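You operate a simulated robot arm through the tools that you are given. There is no shell and no other tool.

Carry out the task below with a simulated robot arm. There is one attempt and no reset: what you move stays moved.

JOB
Put things in order on the pantry worktop by the filter. At the end: the brown wooden masher stands where the cream tin (marked "SUGAR") stood; the cream tin from the pantry worktop by the filter stands where the brown mill stood; the brown mill stands on top of the cream dough; the gold mortar is on the brown footed board; whatever was shut is shut again. Leave all else as you found it, and nothing knocked over. Set down upright: mortar.

It is judged by the outcome, as a careful person would: the job done as asked, and still so three seconds after it is handed in. It fails if anything else is knocked over, pushed out of place, dropped, spilled or broken.

ROBOT AND FRAMES
A 6-joint arm with a two-finger parallel gripper, fixed in place. Base frame: the origin is at the foot of the arm, x ahead of it, y to its left, z up; the work surface is at about z = 0.82. Lengths are in m, angles in degrees, forces in N, time in s.
With the tool pointing down near the work surface it reaches from about 0.26 to 0.68 m from the base axis. Its first joint turns from -66.0 to 66.0 degrees. Payload 2.9 kg.
The TCP is the grasp point between the finger pads, 0.03 m short of the fingertips. In the tool frame z runs along the fingers and y along their closing line. The gripper opens to 0.11 m. The fingers are 0.02 m wide and 0.01 m thick; the gripper's body (0.048 by 0.112 m) begins 0.055 m behind the TCP.
Orientation is that of the tool frame in the base frame, as a unit quaternion [w, x, y, z]. With the fingers straight down and closing along the base's y, the tool's x points along the base's -x, its y along +y and its z along -z.

CONTROLS
- The arm moves only by the tool jog_arm. Its argument "deltas" is a list of rows, each a list of 7 numbers: the shift along the tool's x, y, z in m, then the turn, a rotation vector about the tool's x, y, z in degrees, then the opening, from 0 (shut) to 1 (fully open). In form: [[tx, ty, tz, rx, ry, rz, grip], ...]. A call has 1 to 20 rows; each row is the pose to reach, as a shift and turn from the pose commanded when the call began, along the tool's axes at that moment. A row lasts 0.2 s, in which the tool goes at most 0.05 m and 8.6 degrees; a call with a longer step from one row to the next is refused whole, and so is a gripper value outside its range. Where a pose cannot be reached the arm comes as near as it can. A force on the tool above 40 N (or 10 N above the force at the start of the call, whichever is more), or a blocked arm, ends the call early, and 0.2 s more pass. The fingers move at their own pace (about 0.108 m/s each) and stop on an object; they squeeze with about 44 N. The grip force told is the motor's: it shows also when the fingers shut on nothing. Time passes only in rows, and 0.2 s behind the last, so rows that repeat a pose let the fingers close. The reply holds the time, the measured pose of the TCP, the force on the tool along the base axes, the opening and the grip force, in the units named above and with some noise, with the torque about the TCP (base axes, N m) and any sound that the robot's microphone picked up.
- Cameras (640 x 400 px; columns grow to the right, rows downward): "scene" is fixed at [0.079, 0.4328, 1.3836]; the picture's right is [-0.76, -0.65, 0.00], its down [-0.38, 0.44, -0.82] and it looks along [0.53, -0.62, -0.58] (base axes); focal length 331 px, centre (320, 200). "wrist" rides on the gripper at [0.072, 0.017, -0.103] in the tool frame; the picture's right is [-0.23, 0.97, 0.00], its down [-0.76, -0.18, -0.62] and it looks along [-0.61, -0.14, 0.78] (tool axes); focal length 222 px, centre (320, 200). There is no depth. A picture from a camera that has moved, and an enlarged one, comes with that camera's place and axes in the base frame and with its lens.
- camera(camera): a new picture of that camera. The clock stands still meanwhile.
- enlarge(camera, box): a new picture of the part [left, top, right, bottom] of that camera's present view, enlarged. The clock stands still meanwhile.
- hand_in(): hands the job in; it is judged then, once.

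Nothing tells you positions but the pictures and the camera data. Unless the task says otherwise, let go and move clear before handing in.

The tools are called by a JSON object that holds its "api" and its "payload". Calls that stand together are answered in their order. jog_arm: Moves the arm, as the interface text tells. Its arguments: {"type":"object","properties":{"deltas":{"type":"array"}},"required":["deltas"]} The other tools are called the same way: camera (camera) takes a picture; enlarge (camera, box) takes an enlarged picture of a part of a camera's view; hand_in () hands the job in.

At the start:

```text
t: 0.0
ee_pos: [0.4789, -0.0581, 1.0885]
ee_rot: [0.0, 0.0, 1.0, -0.001]
ft_force: [0.3, -0.9, -0.5]
moment: [0.02, -0.01, 0.01]
width: 0.11
grip_force: 0.0
```

scene: 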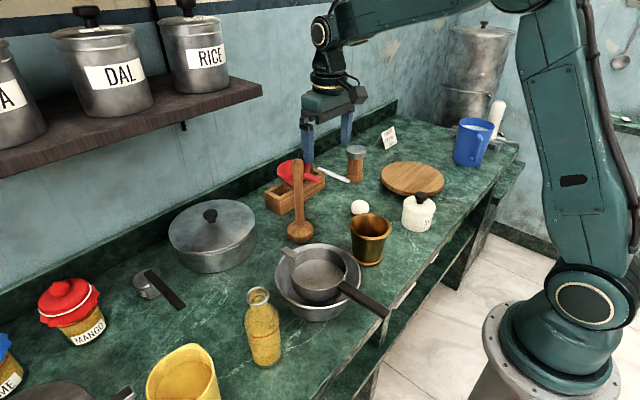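
wrist: 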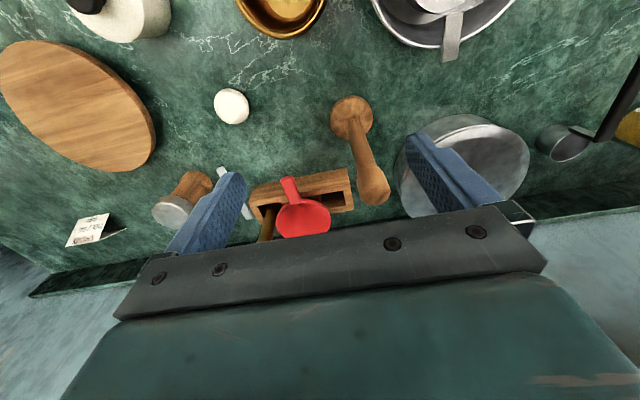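

I see a green worktop with a mortar, a wooden masher, a brown mill, a cream tin, a footed board and a small cream dough ball. I'll look closer before moving anything.

{"api": "enlarge", "payload": {"camera": "scene", "box": [240, 100, 400, 200]}}

{"api": "enlarge", "payload": {"camera": "scene", "box": [340, 150, 500, 270]}}

{"api": "enlarge", "payload": {"camera": "scene", "box": [260, 140, 400, 280]}}

{"api": "enlarge", "payload": {"camera": "scene", "box": [360, 90, 540, 210]}}

{"api": "enlarge", "payload": {"camera": "wrist", "box": [0, 0, 320, 260]}}

{"api": "enlarge", "payload": {"camera": "wrist", "box": [220, 0, 540, 260]}}

```text
4.00 times, centred on (320, 150) of scene
camera zoom: at [0.079, 0.4328, 1.3836], right [-0.76, -0.65, 0.0], down [-0.38, 0.44, -0.82], along [0.53, -0.62, -0.58], focal length 1325 px, centre (320, 400)
```

zoom: 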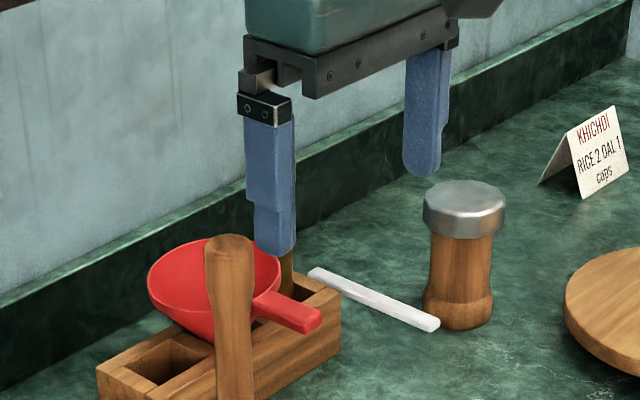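

```text
3.33 times, centred on (420, 210) of scene
camera zoom: at [0.079, 0.4328, 1.3836], right [-0.76, -0.65, 0.0], down [-0.38, 0.44, -0.82], along [0.53, -0.62, -0.58], focal length 1104 px, centre (-13, 167)
```

zoom: 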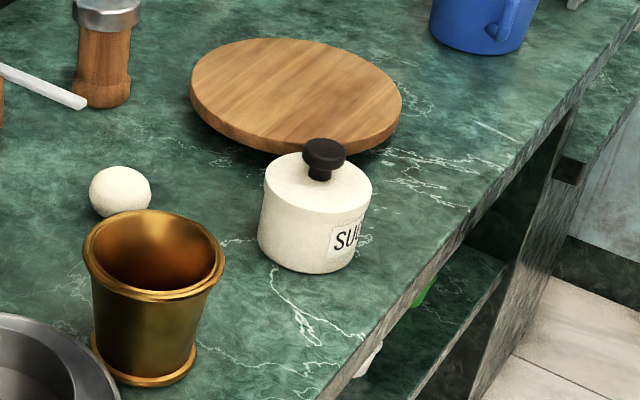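

```text
2.86 times, centred on (330, 210) of scene
camera zoom: at [0.079, 0.4328, 1.3836], right [-0.76, -0.65, 0.0], down [-0.38, 0.44, -0.82], along [0.53, -0.62, -0.58], focal length 946 px, centre (291, 171)
```

zoom: 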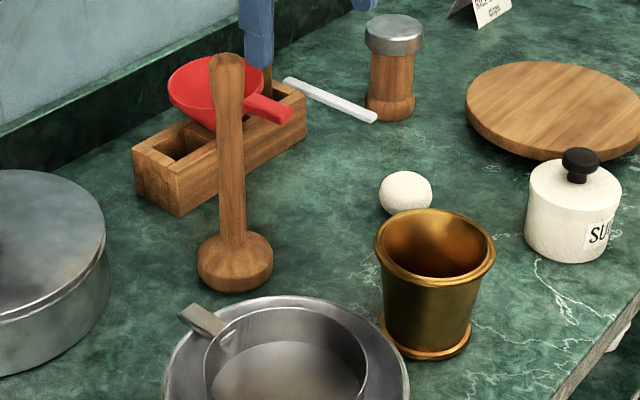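

```text
3.33 times, centred on (450, 150) of scene
camera zoom: at [0.079, 0.4328, 1.3836], right [-0.76, -0.65, 0.0], down [-0.38, 0.44, -0.82], along [0.53, -0.62, -0.58], focal length 1104 px, centre (-113, 367)
```

zoom: 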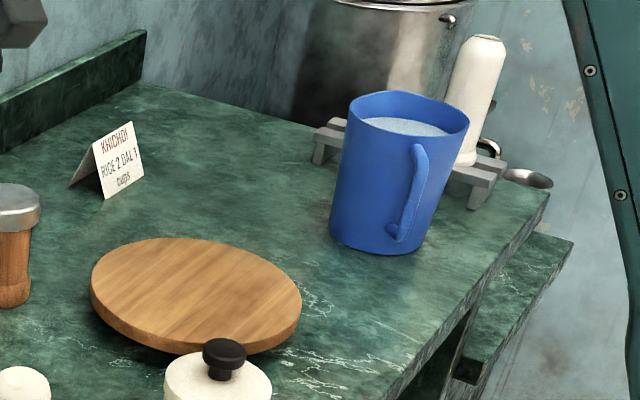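

```text
1.54 times, centred on (160, 130) of wrist
camera zoom: at [0.4066, -0.0404, 1.193], right [0.23, 0.97, 0.0], down [0.76, -0.18, 0.62], along [0.61, -0.14, -0.78], focal length 342 px, centre (566, 308)
```

zoom: 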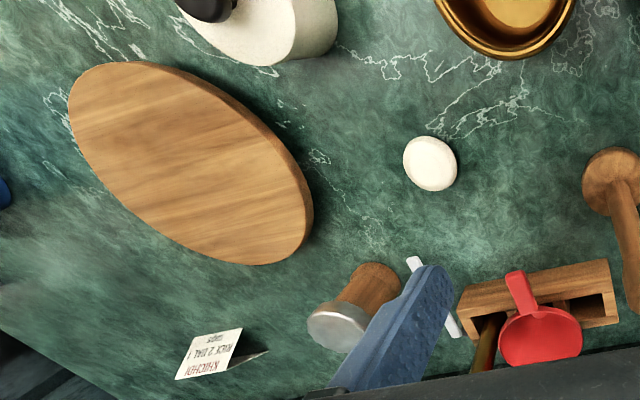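

```text
1.54 times, centred on (380, 130) of wrist
camera zoom: at [0.4066, -0.0404, 1.193], right [0.23, 0.97, 0.0], down [0.76, -0.18, 0.62], along [0.61, -0.14, -0.78], focal length 342 px, centre (228, 308)
```

zoom: 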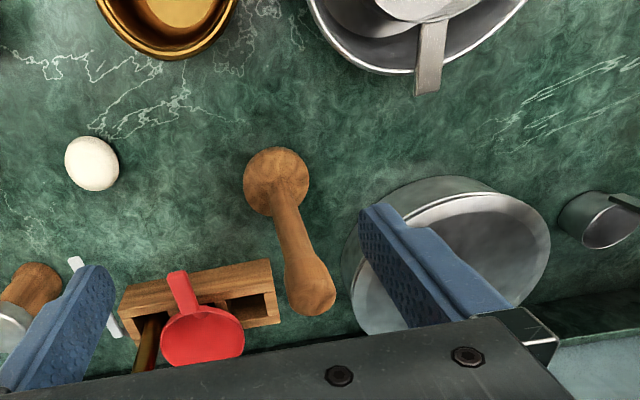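

The masher stands at about (0.53, -0.02), the mortar at (0.36, -0.065), the dough at (0.47, -0.19), the tin at (0.33, -0.26), the mill at (0.59, -0.33), and the board at (0.42, -0.41). I'll move high above the dough and mill area so the wrist camera can refine these.

{"api": "jog_arm", "payload": {"deltas": [[0.0, -0.04, 0.0, 0, 0, 0, 1], [0.0, -0.08, 0.0, 0, 0, 0, 1], [0.0, -0.12, 0.01, 0, 0, 0, 1], [0.01, -0.136, 0.02, 0, 0, 0, 1], [0.01, -0.136, 0.02, 0, 0, 0, 1]]}}

{"api": "camera", "payload": {"camera": "wrist"}}

{"api": "enlarge", "payload": {"camera": "wrist", "box": [160, 0, 480, 200]}}

{"api": "enlarge", "payload": {"camera": "scene", "box": [250, 120, 410, 220]}}

```text
t: 1.2
ee_pos: [0.4708, -0.1957, 1.0695]
ee_rot: [-0.001, 0.0, 1.0, -0.001]
ft_force: [-0.2, 0.5, -0.1]
moment: [0.02, 0.01, -0.01]
width: 0.1099
grip_force: 0.0
```

```text
taken
camera wrist: at [0.3973, -0.1778, 1.1739], right [0.23, 0.97, 0.0], down [0.76, -0.18, 0.62], along [0.61, -0.14, -0.78], focal length 222 px, centre (320, 200)
```

wrist: 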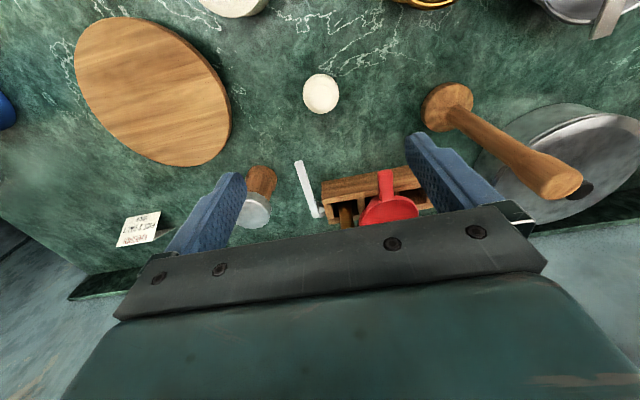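

```text
2.00 times, centred on (320, 100) of wrist
camera zoom: at [0.3973, -0.1778, 1.1739], right [0.23, 0.97, 0.0], down [0.76, -0.18, 0.62], along [0.61, -0.14, -0.78], focal length 444 px, centre (320, 400)
```

zoom: 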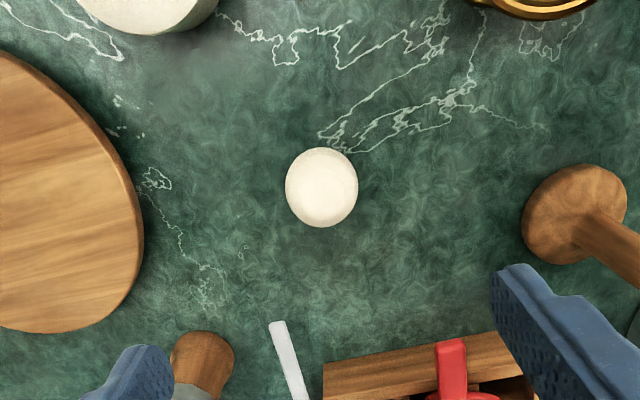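

```text
4.00 times, centred on (330, 170) of scene
camera zoom: at [0.079, 0.4328, 1.3836], right [-0.76, -0.65, 0.0], down [-0.38, 0.44, -0.82], along [0.53, -0.62, -0.58], focal length 1325 px, centre (280, 320)
```

zoom: 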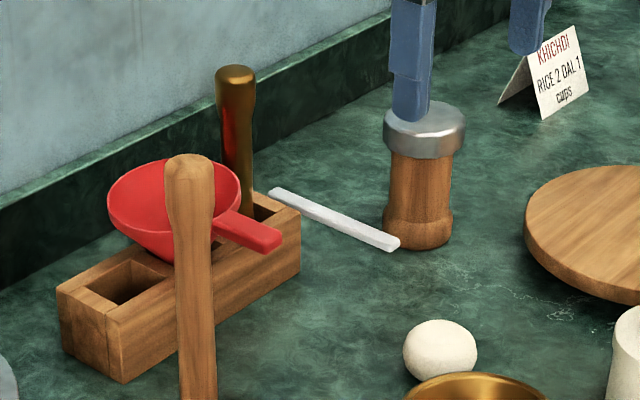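

The dough is confirmed at about (0.473, -0.194), roughly 5 cm wide and 4 cm tall. The white strip appears raised, near y = -0.24. Next I'll go above the mill to measure it.

{"api": "jog_arm", "payload": {"deltas": [[-0.02, -0.035, 0.0, 0, 0, 0, 1], [-0.045, -0.07, 0.0, 0, 0, 0, 1], [-0.07, -0.105, 0.0, 0, 0, 0, 1], [-0.085, -0.13, 0.0, 0, 0, 0, 1], [-0.085, -0.13, 0.0, 0, 0, 0, 1]]}}

{"api": "camera", "payload": {"camera": "wrist"}}

{"api": "enlarge", "payload": {"camera": "wrist", "box": [200, 0, 520, 200]}}

{"api": "enlarge", "payload": {"camera": "scene", "box": [250, 120, 410, 220]}}

```text
t: 2.4
ee_pos: [0.5535, -0.3234, 1.0687]
ee_rot: [-0.001, 0.0, 1.0, 0.0]
ft_force: [0.3, -0.1, -0.2]
moment: [0.01, 0.0, 0.02]
width: 0.11
grip_force: 0.0
```

```text
taken
camera wrist: at [0.4816, -0.3053, 1.1729], right [0.23, 0.97, 0.0], down [0.76, -0.18, 0.62], along [0.61, -0.14, -0.78], focal length 222 px, centre (320, 200)
```

wrist: 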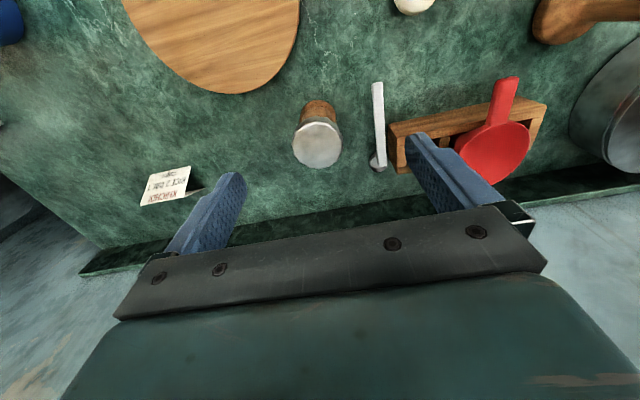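

```text
2.00 times, centred on (360, 100) of wrist
camera zoom: at [0.4816, -0.3053, 1.1729], right [0.23, 0.97, 0.0], down [0.76, -0.18, 0.62], along [0.61, -0.14, -0.78], focal length 444 px, centre (240, 400)
```

zoom: 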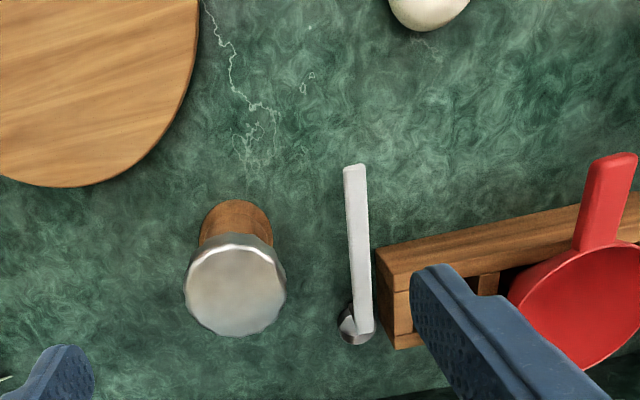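

```text
4.00 times, centred on (330, 170) of scene
camera zoom: at [0.079, 0.4328, 1.3836], right [-0.76, -0.65, 0.0], down [-0.38, 0.44, -0.82], along [0.53, -0.62, -0.58], focal length 1325 px, centre (280, 320)
```

zoom: 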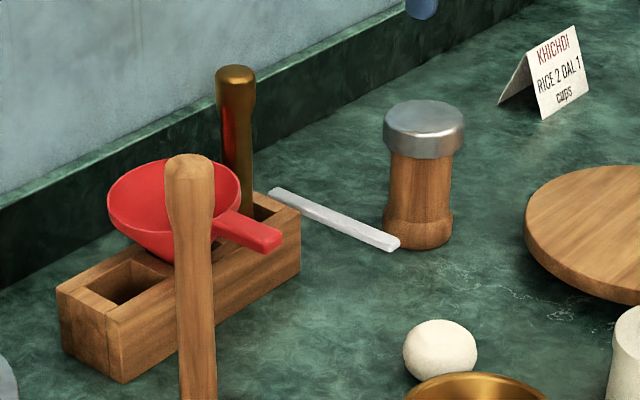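

The mill's centre is at about (0.589, -0.333) with its cap top near z = 0.928. The white item is a measuring spoon with a raised handle at y ≈ -0.245, so I'll keep clear of it. I'll lower over the mill now.

{"api": "jog_arm", "payload": {"deltas": [[-0.018, -0.005, 0.0, 0, 0, 0, 0.86], [-0.0355, -0.0096, 0.0, 0, 0, 0, 0.86], [-0.0355, -0.0096, 0.035, 0, 0, 0, 0.86], [-0.0355, -0.0096, 0.07, 0, 0, 0, 0.86], [-0.0355, -0.0096, 0.08, 0, 0, 0, 0.86], [-0.0355, -0.0096, 0.08, 0, 0, 0, 0.86]]}}

{"api": "camera", "payload": {"camera": "wrist"}}

{"api": "enlarge", "payload": {"camera": "scene", "box": [290, 90, 430, 200]}}

```text
t: 3.8
ee_pos: [0.5831, -0.3326, 0.9877]
ee_rot: [0.0, 0.0, 1.0, 0.0]
ft_force: [0.9, -0.6, 0.3]
moment: [0.03, 0.01, -0.04]
width: 0.0943
grip_force: 0.1
out of reach, approached as far as the arm can: row 1, 2, 3, 4, 5, 6
```

```text
taken
camera wrist: at [0.5096, -0.3152, 1.091], right [0.23, 0.97, 0.0], down [0.76, -0.18, 0.62], along [0.61, -0.14, -0.78], focal length 222 px, centre (320, 200)
```

wrist: 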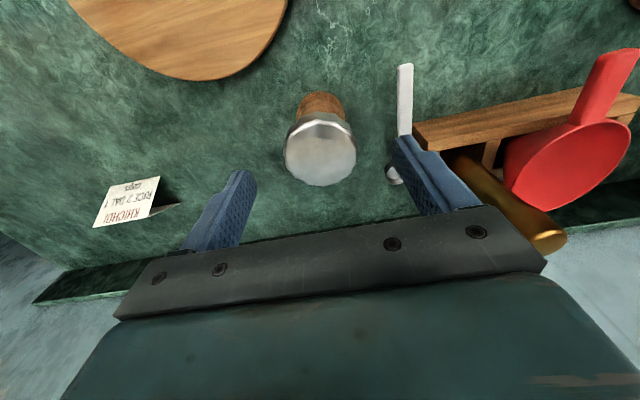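

```text
3.64 times, centred on (360, 145) of scene
camera zoom: at [0.079, 0.4328, 1.3836], right [-0.76, -0.65, 0.0], down [-0.38, 0.44, -0.82], along [0.53, -0.62, -0.58], focal length 1204 px, centre (174, 400)
```

zoom: 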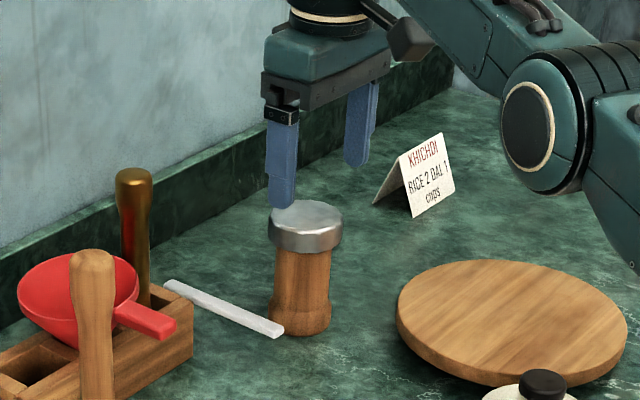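

The mill's cap is centred between the fingers, with x at the edge of reach (4 mm short, which is fine). I'll lower to the cap.

{"api": "jog_arm", "payload": {"deltas": [[0.0, 0.0, 0.03, 0, 0, 0, 0.86], [0.0, 0.0, 0.06, 0, 0, 0, 0.86], [0.0, 0.0, 0.08, 0, 0, 0, 0.86], [0.0, 0.0, 0.08, 0, 0, 0, 0.86]]}}

{"api": "camera", "payload": {"camera": "wrist"}}

{"api": "enlarge", "payload": {"camera": "scene", "box": [290, 90, 430, 200]}}

```text
t: 4.8
ee_pos: [0.5809, -0.3337, 0.907]
ee_rot: [0.0, 0.0, 1.0, 0.001]
ft_force: [0.3, -0.3, 0.0]
moment: [-0.01, 0.0, -0.01]
width: 0.0942
grip_force: 0.1
```

```text
taken
camera wrist: at [0.5091, -0.3155, 1.0111], right [0.23, 0.97, 0.0], down [0.76, -0.18, 0.62], along [0.61, -0.14, -0.78], focal length 222 px, centre (320, 200)
```

wrist: 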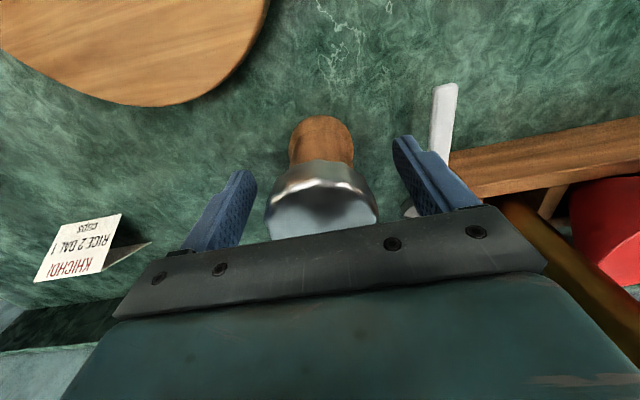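

```text
3.64 times, centred on (360, 145) of scene
camera zoom: at [0.079, 0.4328, 1.3836], right [-0.76, -0.65, 0.0], down [-0.38, 0.44, -0.82], along [0.53, -0.62, -0.58], focal length 1204 px, centre (174, 400)
```

zoom: 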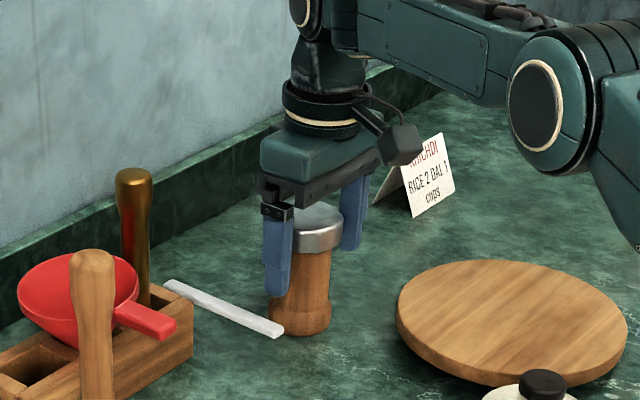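

The cap sits between the fingers. I'll nudge forward 6 mm to centre it and close.

{"api": "jog_arm", "payload": {"deltas": [[-0.006, 0.0, 0.0, 0, 0, 0, 0.86], [-0.006, 0.0, 0.0, 0, 0, 0, 0.7], [-0.006, 0.0, 0.0, 0, 0, 0, 0.6], [-0.006, 0.0, 0.0, 0, 0, 0, 0.5], [-0.006, 0.0, 0.0, 0, 0, 0, 0.4], [-0.006, 0.0, 0.0, 0, 0, 0, 0.4]]}}

{"api": "camera", "payload": {"camera": "wrist"}}

```text
t: 6.2
ee_pos: [0.5886, -0.3336, 0.9076]
ee_rot: [0.001, 0.0, 1.0, -0.001]
ft_force: [0.1, -2.2, 2.0]
moment: [-0.08, -0.01, 0.01]
width: 0.0598
grip_force: 44.8
```

```text
taken
camera wrist: at [0.5149, -0.3155, 1.0116], right [0.23, 0.97, 0.0], down [0.76, -0.18, 0.62], along [0.61, -0.14, -0.78], focal length 222 px, centre (320, 200)
```

wrist: 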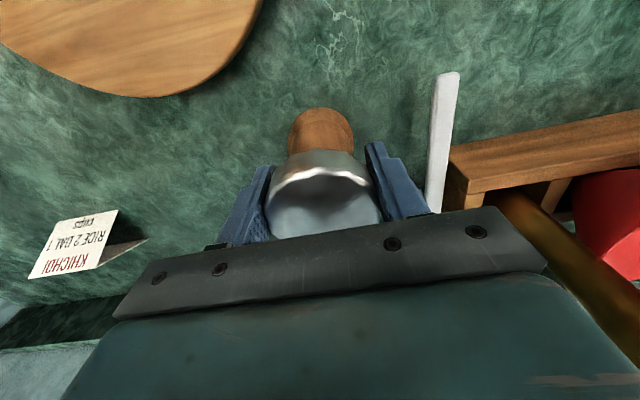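

The cap is gripped at 60 mm. I'll lift slightly and check that the whole mill comes up.

{"api": "jog_arm", "payload": {"deltas": [[0.0, 0.0, -0.01, 0, 0, 0, 0.4], [0.0, 0.0, -0.03, 0, 0, 0, 0.4], [0.0, 0.0, -0.05, 0, 0, 0, 0.4], [0.0, 0.0, -0.05, 0, 0, 0, 0.4]]}}

{"api": "enlarge", "payload": {"camera": "scene", "box": [290, 90, 430, 200]}}

{"api": "camera", "payload": {"camera": "wrist"}}

```text
t: 7.2
ee_pos: [0.5867, -0.3317, 0.9562]
ee_rot: [-0.001, -0.001, 1.0, 0.0]
ft_force: [-0.6, -0.9, -1.8]
moment: [0.0, -0.03, 0.02]
width: 0.0595
grip_force: 44.3
```

```text
3.64 times, centred on (360, 145) of scene
camera zoom: at [0.079, 0.4328, 1.3836], right [-0.76, -0.65, 0.0], down [-0.38, 0.44, -0.82], along [0.53, -0.62, -0.58], focal length 1204 px, centre (174, 400)
```

zoom: 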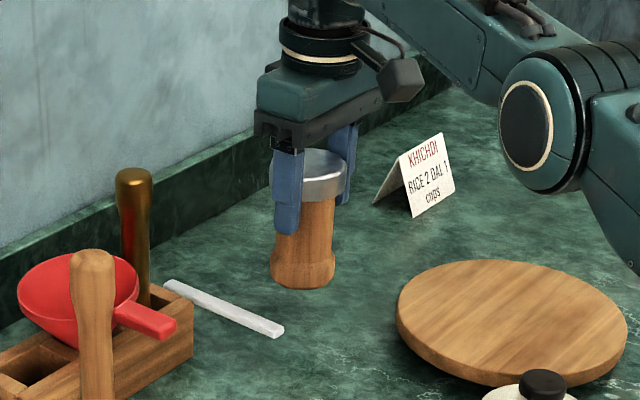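

```text
taken
camera wrist: at [0.5143, -0.3145, 1.0601], right [0.23, 0.97, 0.0], down [0.76, -0.18, 0.62], along [0.61, -0.14, -0.78], focal length 222 px, centre (320, 200)
```

wrist: 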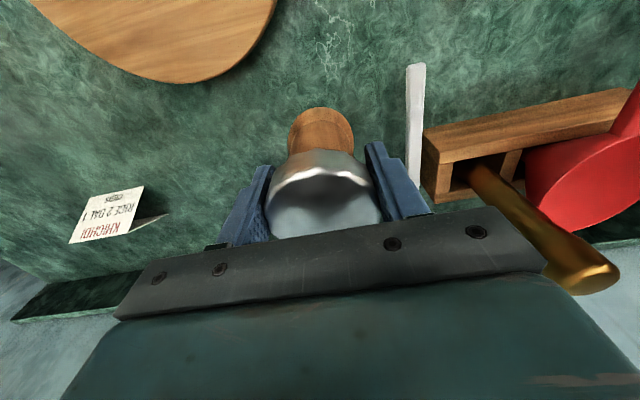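

The whole mill lifted cleanly. I'll raise it and carry it over the dough.

{"api": "jog_arm", "payload": {"deltas": [[0.0, 0.0, -0.04, 0, 0, 0, 0.4], [0.0, 0.0, -0.07, 0, 0, 0, 0.4], [0.028, 0.034, -0.07, 0, 0, 0, 0.4], [0.056, 0.068, -0.07, 0, 0, 0, 0.4], [0.084, 0.102, -0.07, 0, 0, 0, 0.4], [0.105, 0.13, -0.07, 0, 0, 0, 0.4], [0.113, 0.138, -0.07, 0, 0, 0, 0.4], [0.113, 0.138, -0.07, 0, 0, 0, 0.4], [0.113, 0.138, -0.07, 0, 0, 0, 0.4]]}}

{"api": "camera", "payload": {"camera": "wrist"}}

{"api": "enlarge", "payload": {"camera": "scene", "box": [290, 120, 450, 240]}}

```text
t: 9.2
ee_pos: [0.4735, -0.1947, 1.0285]
ee_rot: [0.0, 0.001, 1.0, 0.0]
ft_force: [-0.7, -0.1, -1.4]
moment: [0.0, 0.02, 0.01]
width: 0.0597
grip_force: 44.0
out of reach, approached as far as the arm can: row 1, 2, 3
```

```text
taken
camera wrist: at [0.4005, -0.177, 1.1325], right [0.23, 0.97, 0.0], down [0.76, -0.18, 0.62], along [0.61, -0.14, -0.78], focal length 222 px, centre (320, 200)
```

wrist: 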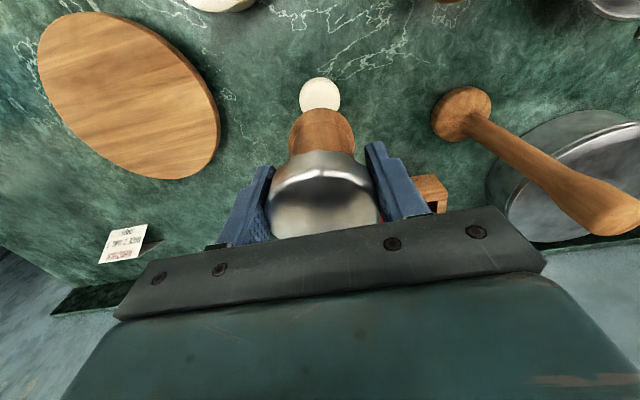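

```text
3.33 times, centred on (370, 180) of scene
camera zoom: at [0.079, 0.4328, 1.3836], right [-0.76, -0.65, 0.0], down [-0.38, 0.44, -0.82], along [0.53, -0.62, -0.58], focal length 1104 px, centre (153, 267)
```

zoom: 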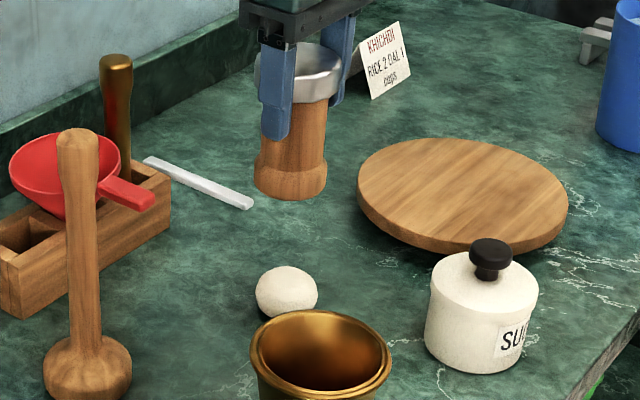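

The mill base lines up over the dough at about (0.472, -0.194). I'll lower most of the way, then creep down and watch the force.

{"api": "jog_arm", "payload": {"deltas": [[0.0015, 0.0007, 0.02, 0, 0, 0, 0.4], [0.0015, 0.0007, 0.04, 0, 0, 0, 0.4], [0.0015, 0.0007, 0.06, 0, 0, 0, 0.4], [0.0015, 0.0007, 0.068, 0, 0, 0, 0.4], [0.0015, 0.0007, 0.068, 0, 0, 0, 0.4]]}}

{"api": "enlarge", "payload": {"camera": "scene", "box": [310, 150, 410, 220]}}

{"api": "camera", "payload": {"camera": "wrist"}}

```text
t: 10.4
ee_pos: [0.473, -0.1942, 0.9595]
ee_rot: [0.0, 0.0, 1.0, 0.0]
ft_force: [0.6, 0.1, -1.6]
moment: [-0.01, 0.01, 0.01]
width: 0.0597
grip_force: 44.2
```

```text
5.71 times, centred on (360, 185) of scene
camera zoom: at [0.079, 0.4328, 1.3836], right [-0.76, -0.65, 0.0], down [-0.38, 0.44, -0.82], along [0.53, -0.62, -0.58], focal length 1893 px, centre (91, 286)
```

zoom: 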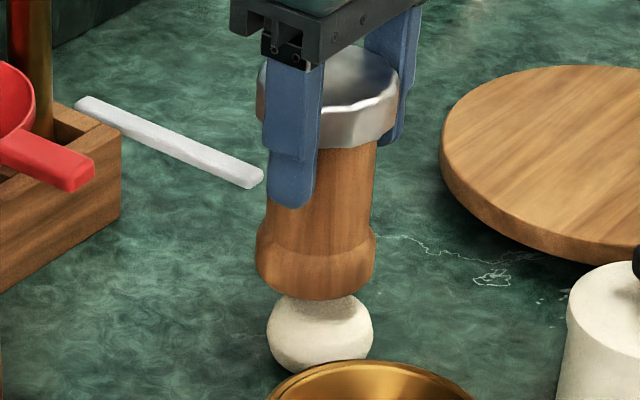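

```text
taken
camera wrist: at [0.4002, -0.1763, 1.0636], right [0.23, 0.97, 0.0], down [0.76, -0.18, 0.62], along [0.61, -0.14, -0.78], focal length 222 px, centre (320, 200)
```

wrist: 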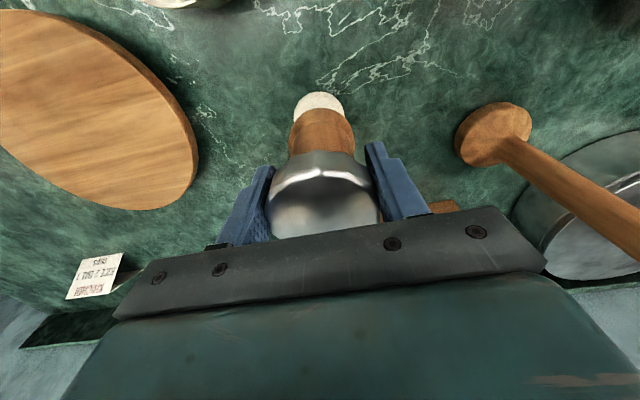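

The mill is about 2 mm off in y from the dough. I'll correct that and creep down to contact.

{"api": "jog_arm", "payload": {"deltas": [[0.0, -0.0015, 0.004, 0, 0, 0, 0.4], [0.0, -0.0015, 0.008, 0, 0, 0, 0.4], [0.0, -0.0015, 0.01, 0, 0, 0, 0.4], [0.0, -0.0015, 0.012, 0, 0, 0, 0.4], [0.0, -0.0015, 0.012, 0, 0, 0, 0.4]]}}

{"api": "enlarge", "payload": {"camera": "scene", "box": [310, 150, 410, 220]}}

```text
t: 11.6
ee_pos: [0.4724, -0.1951, 0.9476]
ee_rot: [0.0, 0.0, 1.0, -0.001]
ft_force: [0.5, 0.8, -1.9]
moment: [-0.01, -0.03, -0.01]
width: 0.0596
grip_force: 43.8
```

```text
5.71 times, centred on (360, 185) of scene
camera zoom: at [0.079, 0.4328, 1.3836], right [-0.76, -0.65, 0.0], down [-0.38, 0.44, -0.82], along [0.53, -0.62, -0.58], focal length 1893 px, centre (91, 286)
```

zoom: 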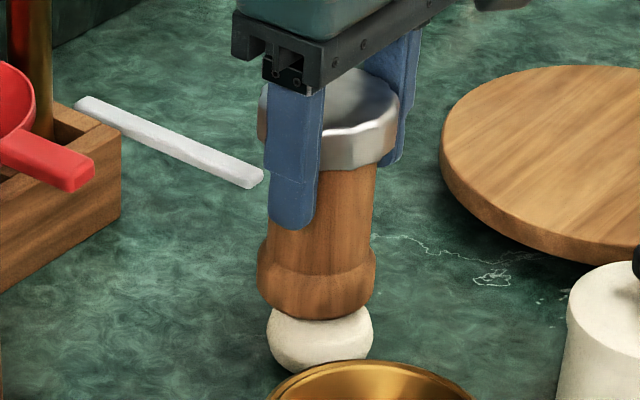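

There's no contact yet, so I'll keep creeping.

{"api": "jog_arm", "payload": {"deltas": [[0.0, 0.0, 0.002, 0, 0, 0, 0.4], [0.0, 0.0, 0.004, 0, 0, 0, 0.4], [0.0, 0.0, 0.004, 0, 0, 0, 0.4]]}}

{"api": "enlarge", "payload": {"camera": "scene", "box": [310, 150, 410, 220]}}

```text
t: 12.4
ee_pos: [0.4718, -0.1943, 0.9426]
ee_rot: [0.0, -0.001, 1.0, 0.0]
ft_force: [0.5, -0.6, -1.8]
moment: [0.02, 0.02, -0.01]
width: 0.0596
grip_force: 44.4
```

```text
5.71 times, centred on (360, 185) of scene
camera zoom: at [0.079, 0.4328, 1.3836], right [-0.76, -0.65, 0.0], down [-0.38, 0.44, -0.82], along [0.53, -0.62, -0.58], focal length 1893 px, centre (91, 286)
```

zoom: 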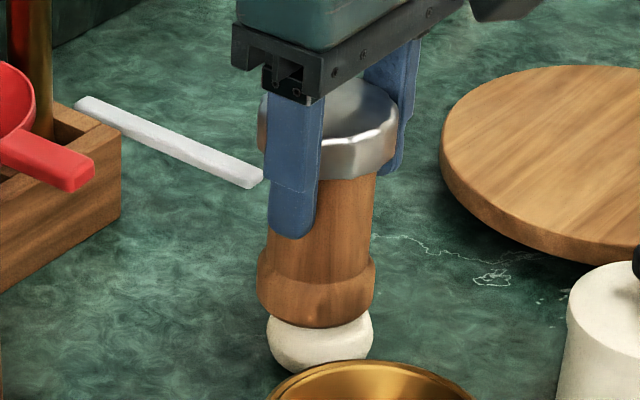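

{"api": "jog_arm", "payload": {"deltas": [[0.0, 0.0, 0.002, 0, 0, 0, 0.4], [0.0, 0.0, 0.004, 0, 0, 0, 0.4], [0.0, 0.0, 0.004, 0, 0, 0, 0.4]]}}

{"api": "enlarge", "payload": {"camera": "scene", "box": [310, 150, 410, 220]}}

```text
t: 13.2
ee_pos: [0.4733, -0.1966, 0.9411]
ee_rot: [0.003, 0.0, 1.0, -0.001]
ft_force: [-4.1, 0.3, 24.7]
moment: [0.08, 0.39, -0.02]
width: 0.0597
grip_force: 44.2
```

```text
5.71 times, centred on (360, 185) of scene
camera zoom: at [0.0785, 0.433, 1.3836], right [-0.76, -0.65, 0.0], down [-0.38, 0.44, -0.82], along [0.53, -0.62, -0.58], focal length 1893 px, centre (91, 286)
```

zoom: 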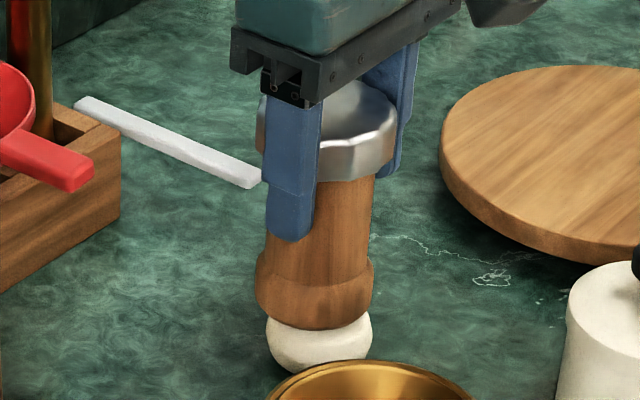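

Contact came at TCP z ≈ 0.941 and it's well centred, since the torque implies an offset of only 1–2 mm. I'll back off to near-zero force before releasing.

{"api": "jog_arm", "payload": {"deltas": [[0.0, 0.0, -0.001, 0, 0, 0, 0.4], [0.0, 0.0, -0.002, 0, 0, 0, 0.4], [0.0, 0.0, -0.002, 0, 0, 0, 0.4]]}}

{"api": "camera", "payload": {"camera": "wrist"}}

{"api": "enlarge", "payload": {"camera": "scene", "box": [330, 185, 390, 220]}}

```text
t: 14.0
ee_pos: [0.4731, -0.1947, 0.9409]
ee_rot: [0.0, 0.0, 1.0, 0.001]
ft_force: [4.1, -3.0, 12.3]
moment: [-0.35, -0.41, -0.02]
width: 0.0597
grip_force: 43.6
```

```text
taken
camera wrist: at [0.4005, -0.1779, 1.0448], right [0.23, 0.97, 0.0], down [0.76, -0.18, 0.62], along [0.61, -0.14, -0.78], focal length 222 px, centre (320, 200)
```

wrist: 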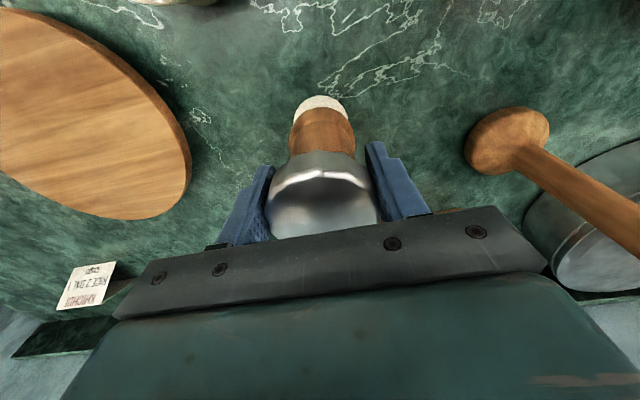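

```text
10.67 times, centred on (360, 202) of scene
camera zoom: at [0.0788, 0.4328, 1.3836], right [-0.76, -0.65, 0.0], down [-0.38, 0.44, -0.82], along [0.53, -0.62, -0.58], focal length 3533 px, centre (-107, 173)
```

zoom: 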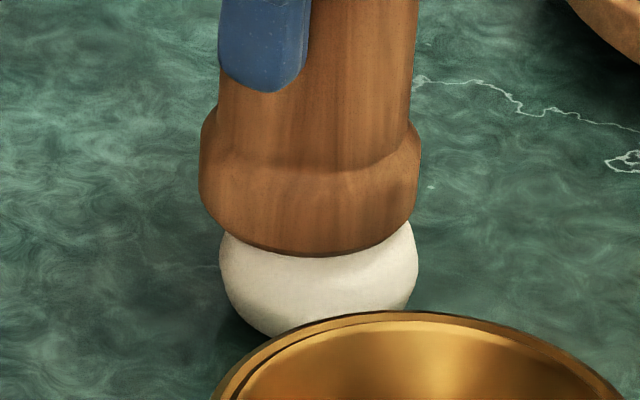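

The mill may sit slightly too far from me in x relative to the dough. I'll take a closer look before releasing.

{"api": "enlarge", "payload": {"camera": "wrist", "box": [270, 70, 370, 170]}}

{"api": "enlarge", "payload": {"camera": "scene", "box": [335, 160, 385, 215]}}

```text
4.00 times, centred on (320, 120) of wrist
camera zoom: at [0.4005, -0.1779, 1.0448], right [0.23, 0.97, 0.0], down [0.76, -0.18, 0.62], along [0.61, -0.14, -0.78], focal length 888 px, centre (320, 520)
```

zoom: 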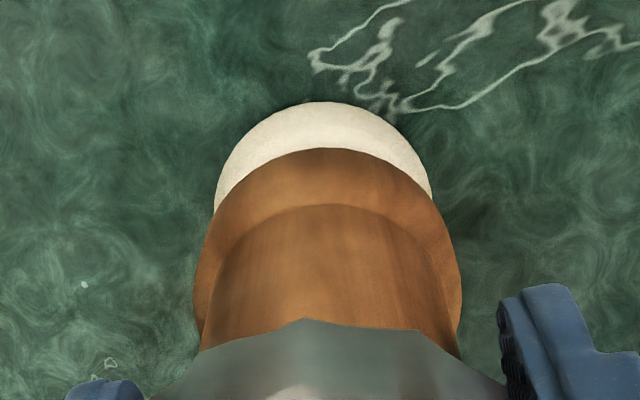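

```text
7.27 times, centred on (360, 188) of scene
camera zoom: at [0.0788, 0.4328, 1.3836], right [-0.76, -0.65, 0.0], down [-0.38, 0.44, -0.82], along [0.53, -0.62, -0.58], focal length 2409 px, centre (29, 291)
```

zoom: 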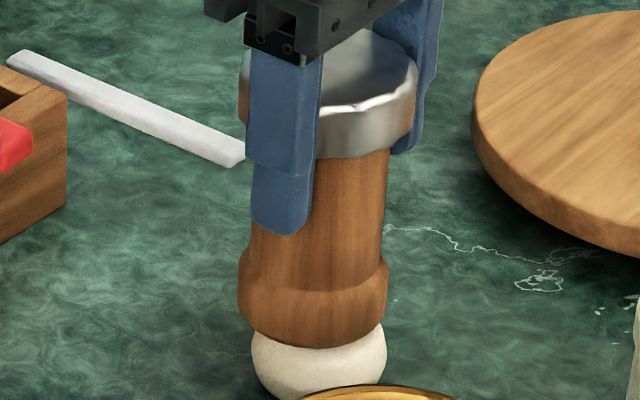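

Both views put the mill about 6 mm too far in +x relative to the dough centre at (0.473, -0.195). I'll lift slightly, shift back 6 mm, and set down again gently.

{"api": "jog_arm", "payload": {"deltas": [[0.0, 0.0, -0.004, 0, 0, 0, 0.4], [0.0, 0.0, -0.008, 0, 0, 0, 0.4], [0.003, 0.0, -0.008, 0, 0, 0, 0.4], [0.006, 0.0, -0.008, 0, 0, 0, 0.4], [0.006, 0.0, -0.008, 0, 0, 0, 0.4]]}}

{"api": "enlarge", "payload": {"camera": "wrist", "box": [270, 70, 370, 170]}}

{"api": "enlarge", "payload": {"camera": "scene", "box": [335, 160, 385, 215]}}

```text
t: 15.2
ee_pos: [0.466, -0.1947, 0.9498]
ee_rot: [0.0, 0.0, 1.0, 0.0]
ft_force: [0.8, 0.1, -1.5]
moment: [-0.02, 0.01, 0.03]
width: 0.0596
grip_force: 44.0
```

```text
4.00 times, centred on (320, 120) of wrist
camera zoom: at [0.3945, -0.178, 1.0534], right [0.23, 0.97, 0.0], down [0.76, -0.18, 0.62], along [0.61, -0.14, -0.78], focal length 888 px, centre (320, 520)
```

zoom: 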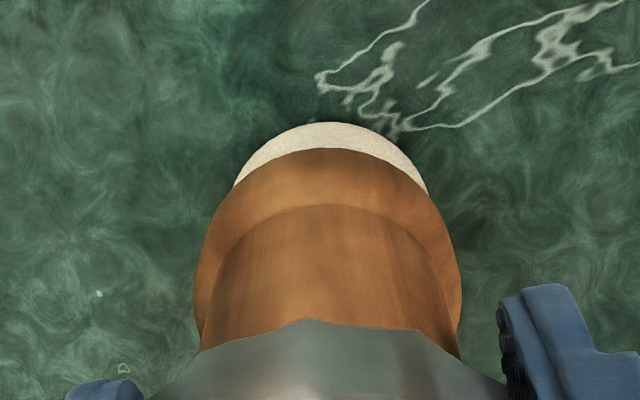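

```text
7.27 times, centred on (360, 188) of scene
camera zoom: at [0.079, 0.4328, 1.3836], right [-0.76, -0.65, 0.0], down [-0.38, 0.44, -0.82], along [0.53, -0.62, -0.58], focal length 2409 px, centre (29, 291)
```

zoom: 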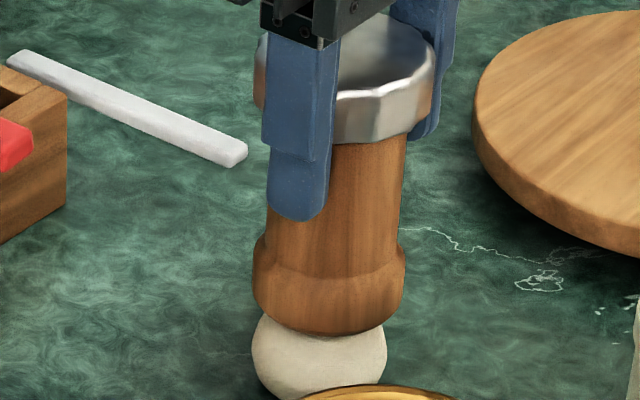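

With the perspective lean corrected, the mill is now within 1–2 mm of the dough centre. I'll lower gently.

{"api": "jog_arm", "payload": {"deltas": [[-0.001, 0.0, 0.003, 0, 0, 0, 0.4], [-0.001, 0.0, 0.006, 0, 0, 0, 0.4], [-0.001, 0.0, 0.006, 0, 0, 0, 0.4]]}}

```text
t: 16.0
ee_pos: [0.4676, -0.1937, 0.9425]
ee_rot: [0.0, 0.0, 1.0, 0.0]
ft_force: [0.5, 1.4, -2.0]
moment: [-0.03, 0.0, -0.01]
width: 0.0596
grip_force: 44.1
```

{"api": "jog_arm", "payload": {"deltas": [[0.0, 0.0, 0.0005, 0, 0, 0, 0.4], [0.0, 0.0, 0.001, 0, 0, 0, 0.4], [0.0, 0.0, 0.001, 0, 0, 0, 0.4]]}}

```text
t: 16.8
ee_pos: [0.4665, -0.1943, 0.9425]
ee_rot: [0.0, 0.0, 1.0, 0.0]
ft_force: [0.2, 0.8, -1.7]
moment: [0.0, -0.02, 0.02]
width: 0.0594
grip_force: 44.0
```

{"api": "jog_arm", "payload": {"deltas": [[0.0, 0.0, 0.0005, 0, 0, 0, 0.4], [0.0, 0.0, 0.001, 0, 0, 0, 0.4], [0.0, 0.0, 0.001, 0, 0, 0, 0.4]]}}

```text
t: 17.6
ee_pos: [0.4678, -0.1959, 0.9416]
ee_rot: [0.0, 0.0, 1.0, 0.0]
ft_force: [-0.1, 0.7, 1.3]
moment: [0.05, -0.04, 0.01]
width: 0.0594
grip_force: 44.0
```

Contact is light (about 3 N, supporting the mill). I'll open the fingers slowly and check that it stays put.

{"api": "jog_arm", "payload": {"deltas": [[0.0, 0.0, 0.0, 0, 0, 0, 0.53], [0.0, 0.0, 0.0, 0, 0, 0, 0.56], [0.0, 0.0, 0.0, 0, 0, 0, 0.6], [0.0, 0.0, 0.0, 0, 0, 0, 0.6]]}}

{"api": "enlarge", "payload": {"camera": "wrist", "box": [220, 70, 420, 240]}}

{"api": "enlarge", "payload": {"camera": "scene", "box": [335, 160, 385, 215]}}

```text
t: 18.6
ee_pos: [0.4693, -0.1946, 0.9409]
ee_rot: [0.0, -0.001, 1.0, 0.0]
ft_force: [0.3, 0.2, 0.2]
moment: [-0.01, 0.01, -0.02]
width: 0.0659
grip_force: 0.0
```

```text
2.35 times, centred on (320, 155) of wrist
camera zoom: at [0.3957, -0.1778, 1.045], right [0.23, 0.97, 0.0], down [0.76, -0.18, 0.62], along [0.61, -0.14, -0.78], focal length 523 px, centre (320, 306)
```

zoom: 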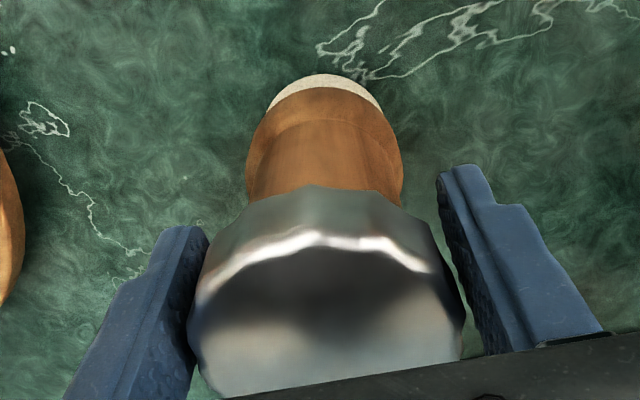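

```text
7.27 times, centred on (360, 188) of scene
camera zoom: at [0.079, 0.4328, 1.3836], right [-0.76, -0.65, 0.0], down [-0.38, 0.44, -0.82], along [0.53, -0.62, -0.58], focal length 2409 px, centre (29, 291)
```

zoom: 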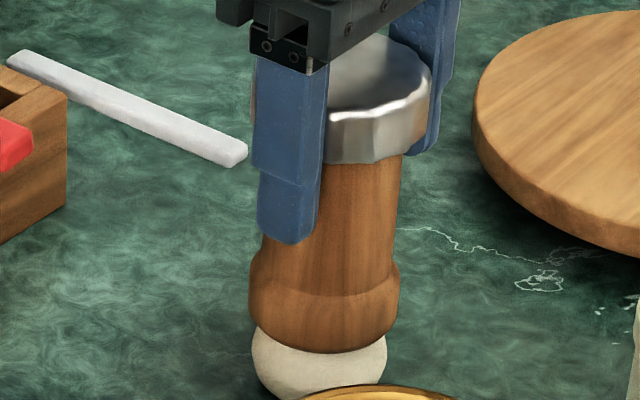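

The mill stands on its own. I'll open wider, pause to confirm stability, then rise straight up.

{"api": "jog_arm", "payload": {"deltas": [[0.0, 0.0, 0.0, 0, 0, 0, 0.7], [0.0, 0.0, 0.0, 0, 0, 0, 0.82], [0.0, 0.0, 0.0, 0, 0, 0, 0.82], [0.0, 0.0, -0.01, 0, 0, 0, 0.82], [0.0, 0.0, -0.03, 0, 0, 0, 0.82], [0.0, 0.0, -0.06, 0, 0, 0, 0.82], [0.0, 0.0, -0.1, 0, 0, 0, 0.82], [0.0, 0.0, -0.14, 0, 0, 0, 0.9], [0.0, 0.0, -0.14, 0, 0, 0, 1.0]]}}

{"api": "camera", "payload": {"camera": "scene"}}

{"api": "camera", "payload": {"camera": "wrist"}}

{"api": "enlarge", "payload": {"camera": "scene", "box": [330, 150, 390, 215]}}

```text
t: 20.6
ee_pos: [0.4668, -0.1965, 1.0834]
ee_rot: [0.0, 0.0, 1.0, 0.0]
ft_force: [-0.7, -0.6, 0.0]
moment: [-0.02, 0.01, -0.03]
width: 0.11
grip_force: 0.1
```

```text
taken
```

scene: 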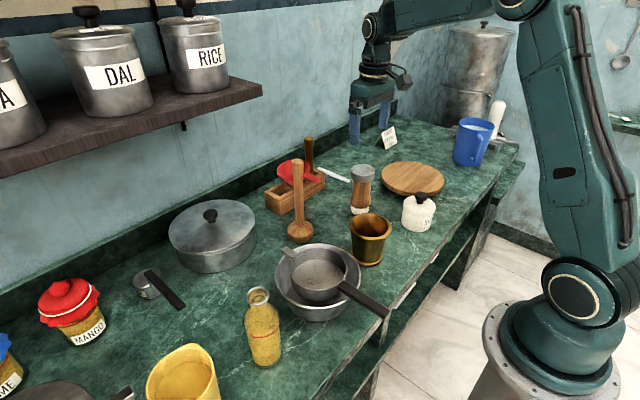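

```text
taken
camera wrist: at [0.3945, -0.1785, 1.1872], right [0.23, 0.97, 0.0], down [0.76, -0.18, 0.62], along [0.61, -0.14, -0.78], focal length 222 px, centre (320, 200)
```

wrist: 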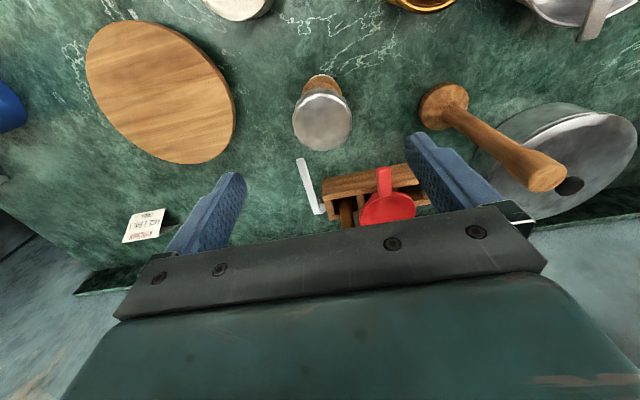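

```text
6.15 times, centred on (360, 182) of scene
camera zoom: at [0.0789, 0.4328, 1.3836], right [-0.76, -0.65, 0.0], down [-0.38, 0.44, -0.82], along [0.53, -0.62, -0.58], focal length 2038 px, centre (74, 308)
```

zoom: 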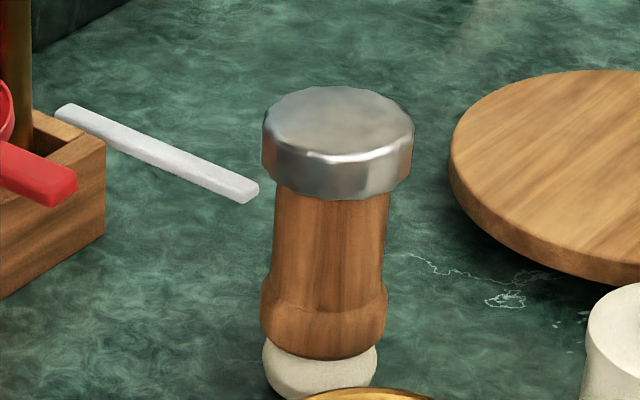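

The mill stands on the dough. Next is the tin: I'll move above it at about (0.33, -0.257) to measure.

{"api": "jog_arm", "payload": {"deltas": [[0.035, -0.015, 0.0, 0, 0, 0, 1], [0.07, -0.03, 0.0, 0, 0, 0, 1], [0.105, -0.045, 0.0, 0, 0, 0, 1], [0.137, -0.06, 0.0, 0, 0, 0, 1], [0.137, -0.06, 0.0, 0, 0, 0, 1], [0.137, -0.06, 0.0, 0, 0, 0, 1]]}}

{"api": "camera", "payload": {"camera": "wrist"}}

{"api": "enlarge", "payload": {"camera": "wrist", "box": [220, 0, 420, 200]}}

{"api": "enlarge", "payload": {"camera": "scene", "box": [380, 160, 470, 250]}}

```text
t: 22.0
ee_pos: [0.33, -0.2571, 1.0799]
ee_rot: [0.0, 0.0, 1.0, -0.001]
ft_force: [0.1, 0.2, -0.3]
moment: [-0.01, 0.08, -0.01]
width: 0.1099
grip_force: 0.1
```

```text
taken
camera wrist: at [0.2579, -0.2398, 1.1834], right [0.23, 0.97, 0.0], down [0.76, -0.18, 0.62], along [0.61, -0.14, -0.78], focal length 222 px, centre (320, 200)
```

wrist: 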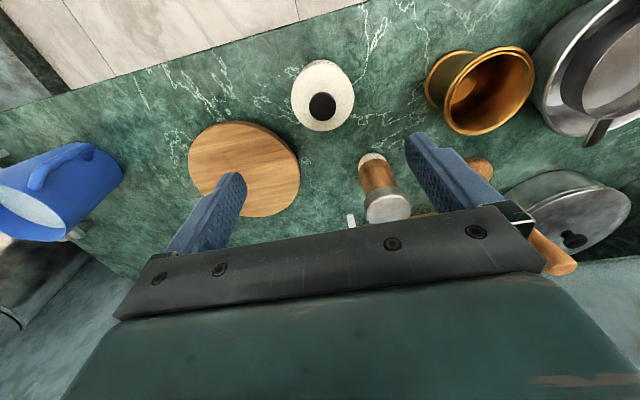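

```text
2.00 times, centred on (320, 100) of wrist
camera zoom: at [0.2579, -0.2398, 1.1834], right [0.23, 0.97, 0.0], down [0.76, -0.18, 0.62], along [0.61, -0.14, -0.78], focal length 444 px, centre (320, 400)
```

zoom: 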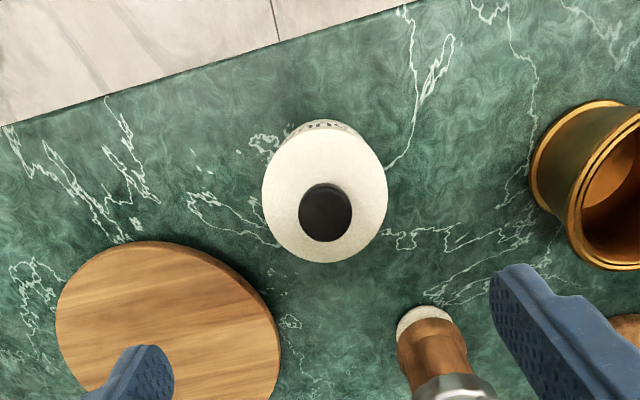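

```text
4.44 times, centred on (425, 205) of scene
camera zoom: at [0.079, 0.4328, 1.3836], right [-0.76, -0.65, 0.0], down [-0.38, 0.44, -0.82], along [0.53, -0.62, -0.58], focal length 1472 px, centre (-147, 178)
```

zoom: 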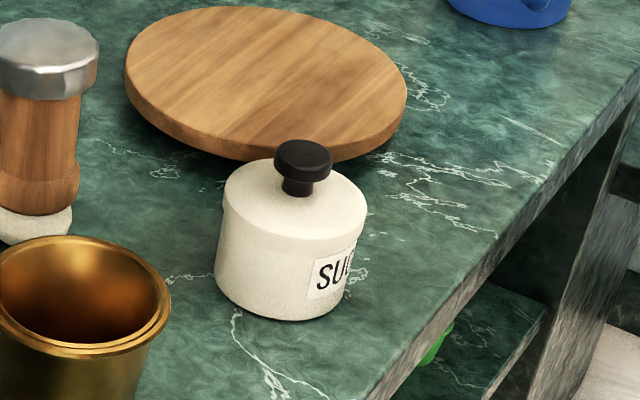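

The tin is centred near (0.330, -0.256), about 77 mm wide, with its knob top near z = 0.91. I'll check the lid and body profile more closely before gripping.

{"api": "enlarge", "payload": {"camera": "scene", "box": [398, 185, 440, 235]}}

{"api": "enlarge", "payload": {"camera": "wrist", "box": [280, 50, 365, 140]}}

```text
8.00 times, centred on (419, 210) of scene
camera zoom: at [0.079, 0.4328, 1.3836], right [-0.76, -0.65, 0.0], down [-0.38, 0.44, -0.82], along [0.53, -0.62, -0.58], focal length 2650 px, centre (-472, 120)
```

zoom: 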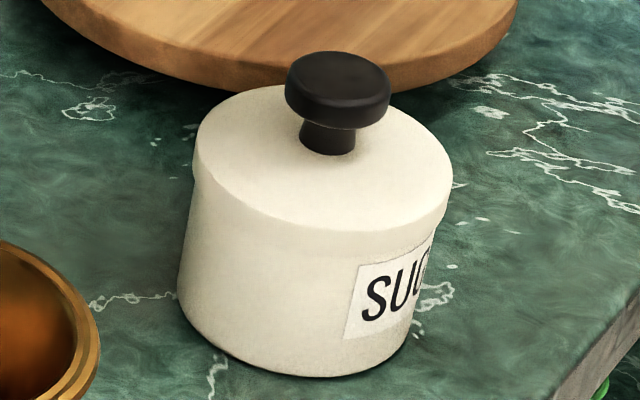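

```text
4.44 times, centred on (322, 95) of wrist
camera zoom: at [0.2579, -0.2398, 1.1834], right [0.23, 0.97, 0.0], down [0.76, -0.18, 0.62], along [0.61, -0.14, -0.78], focal length 987 px, centre (309, 667)
```

zoom: 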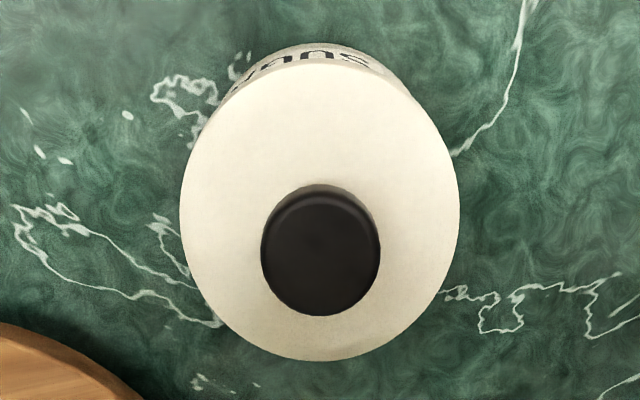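

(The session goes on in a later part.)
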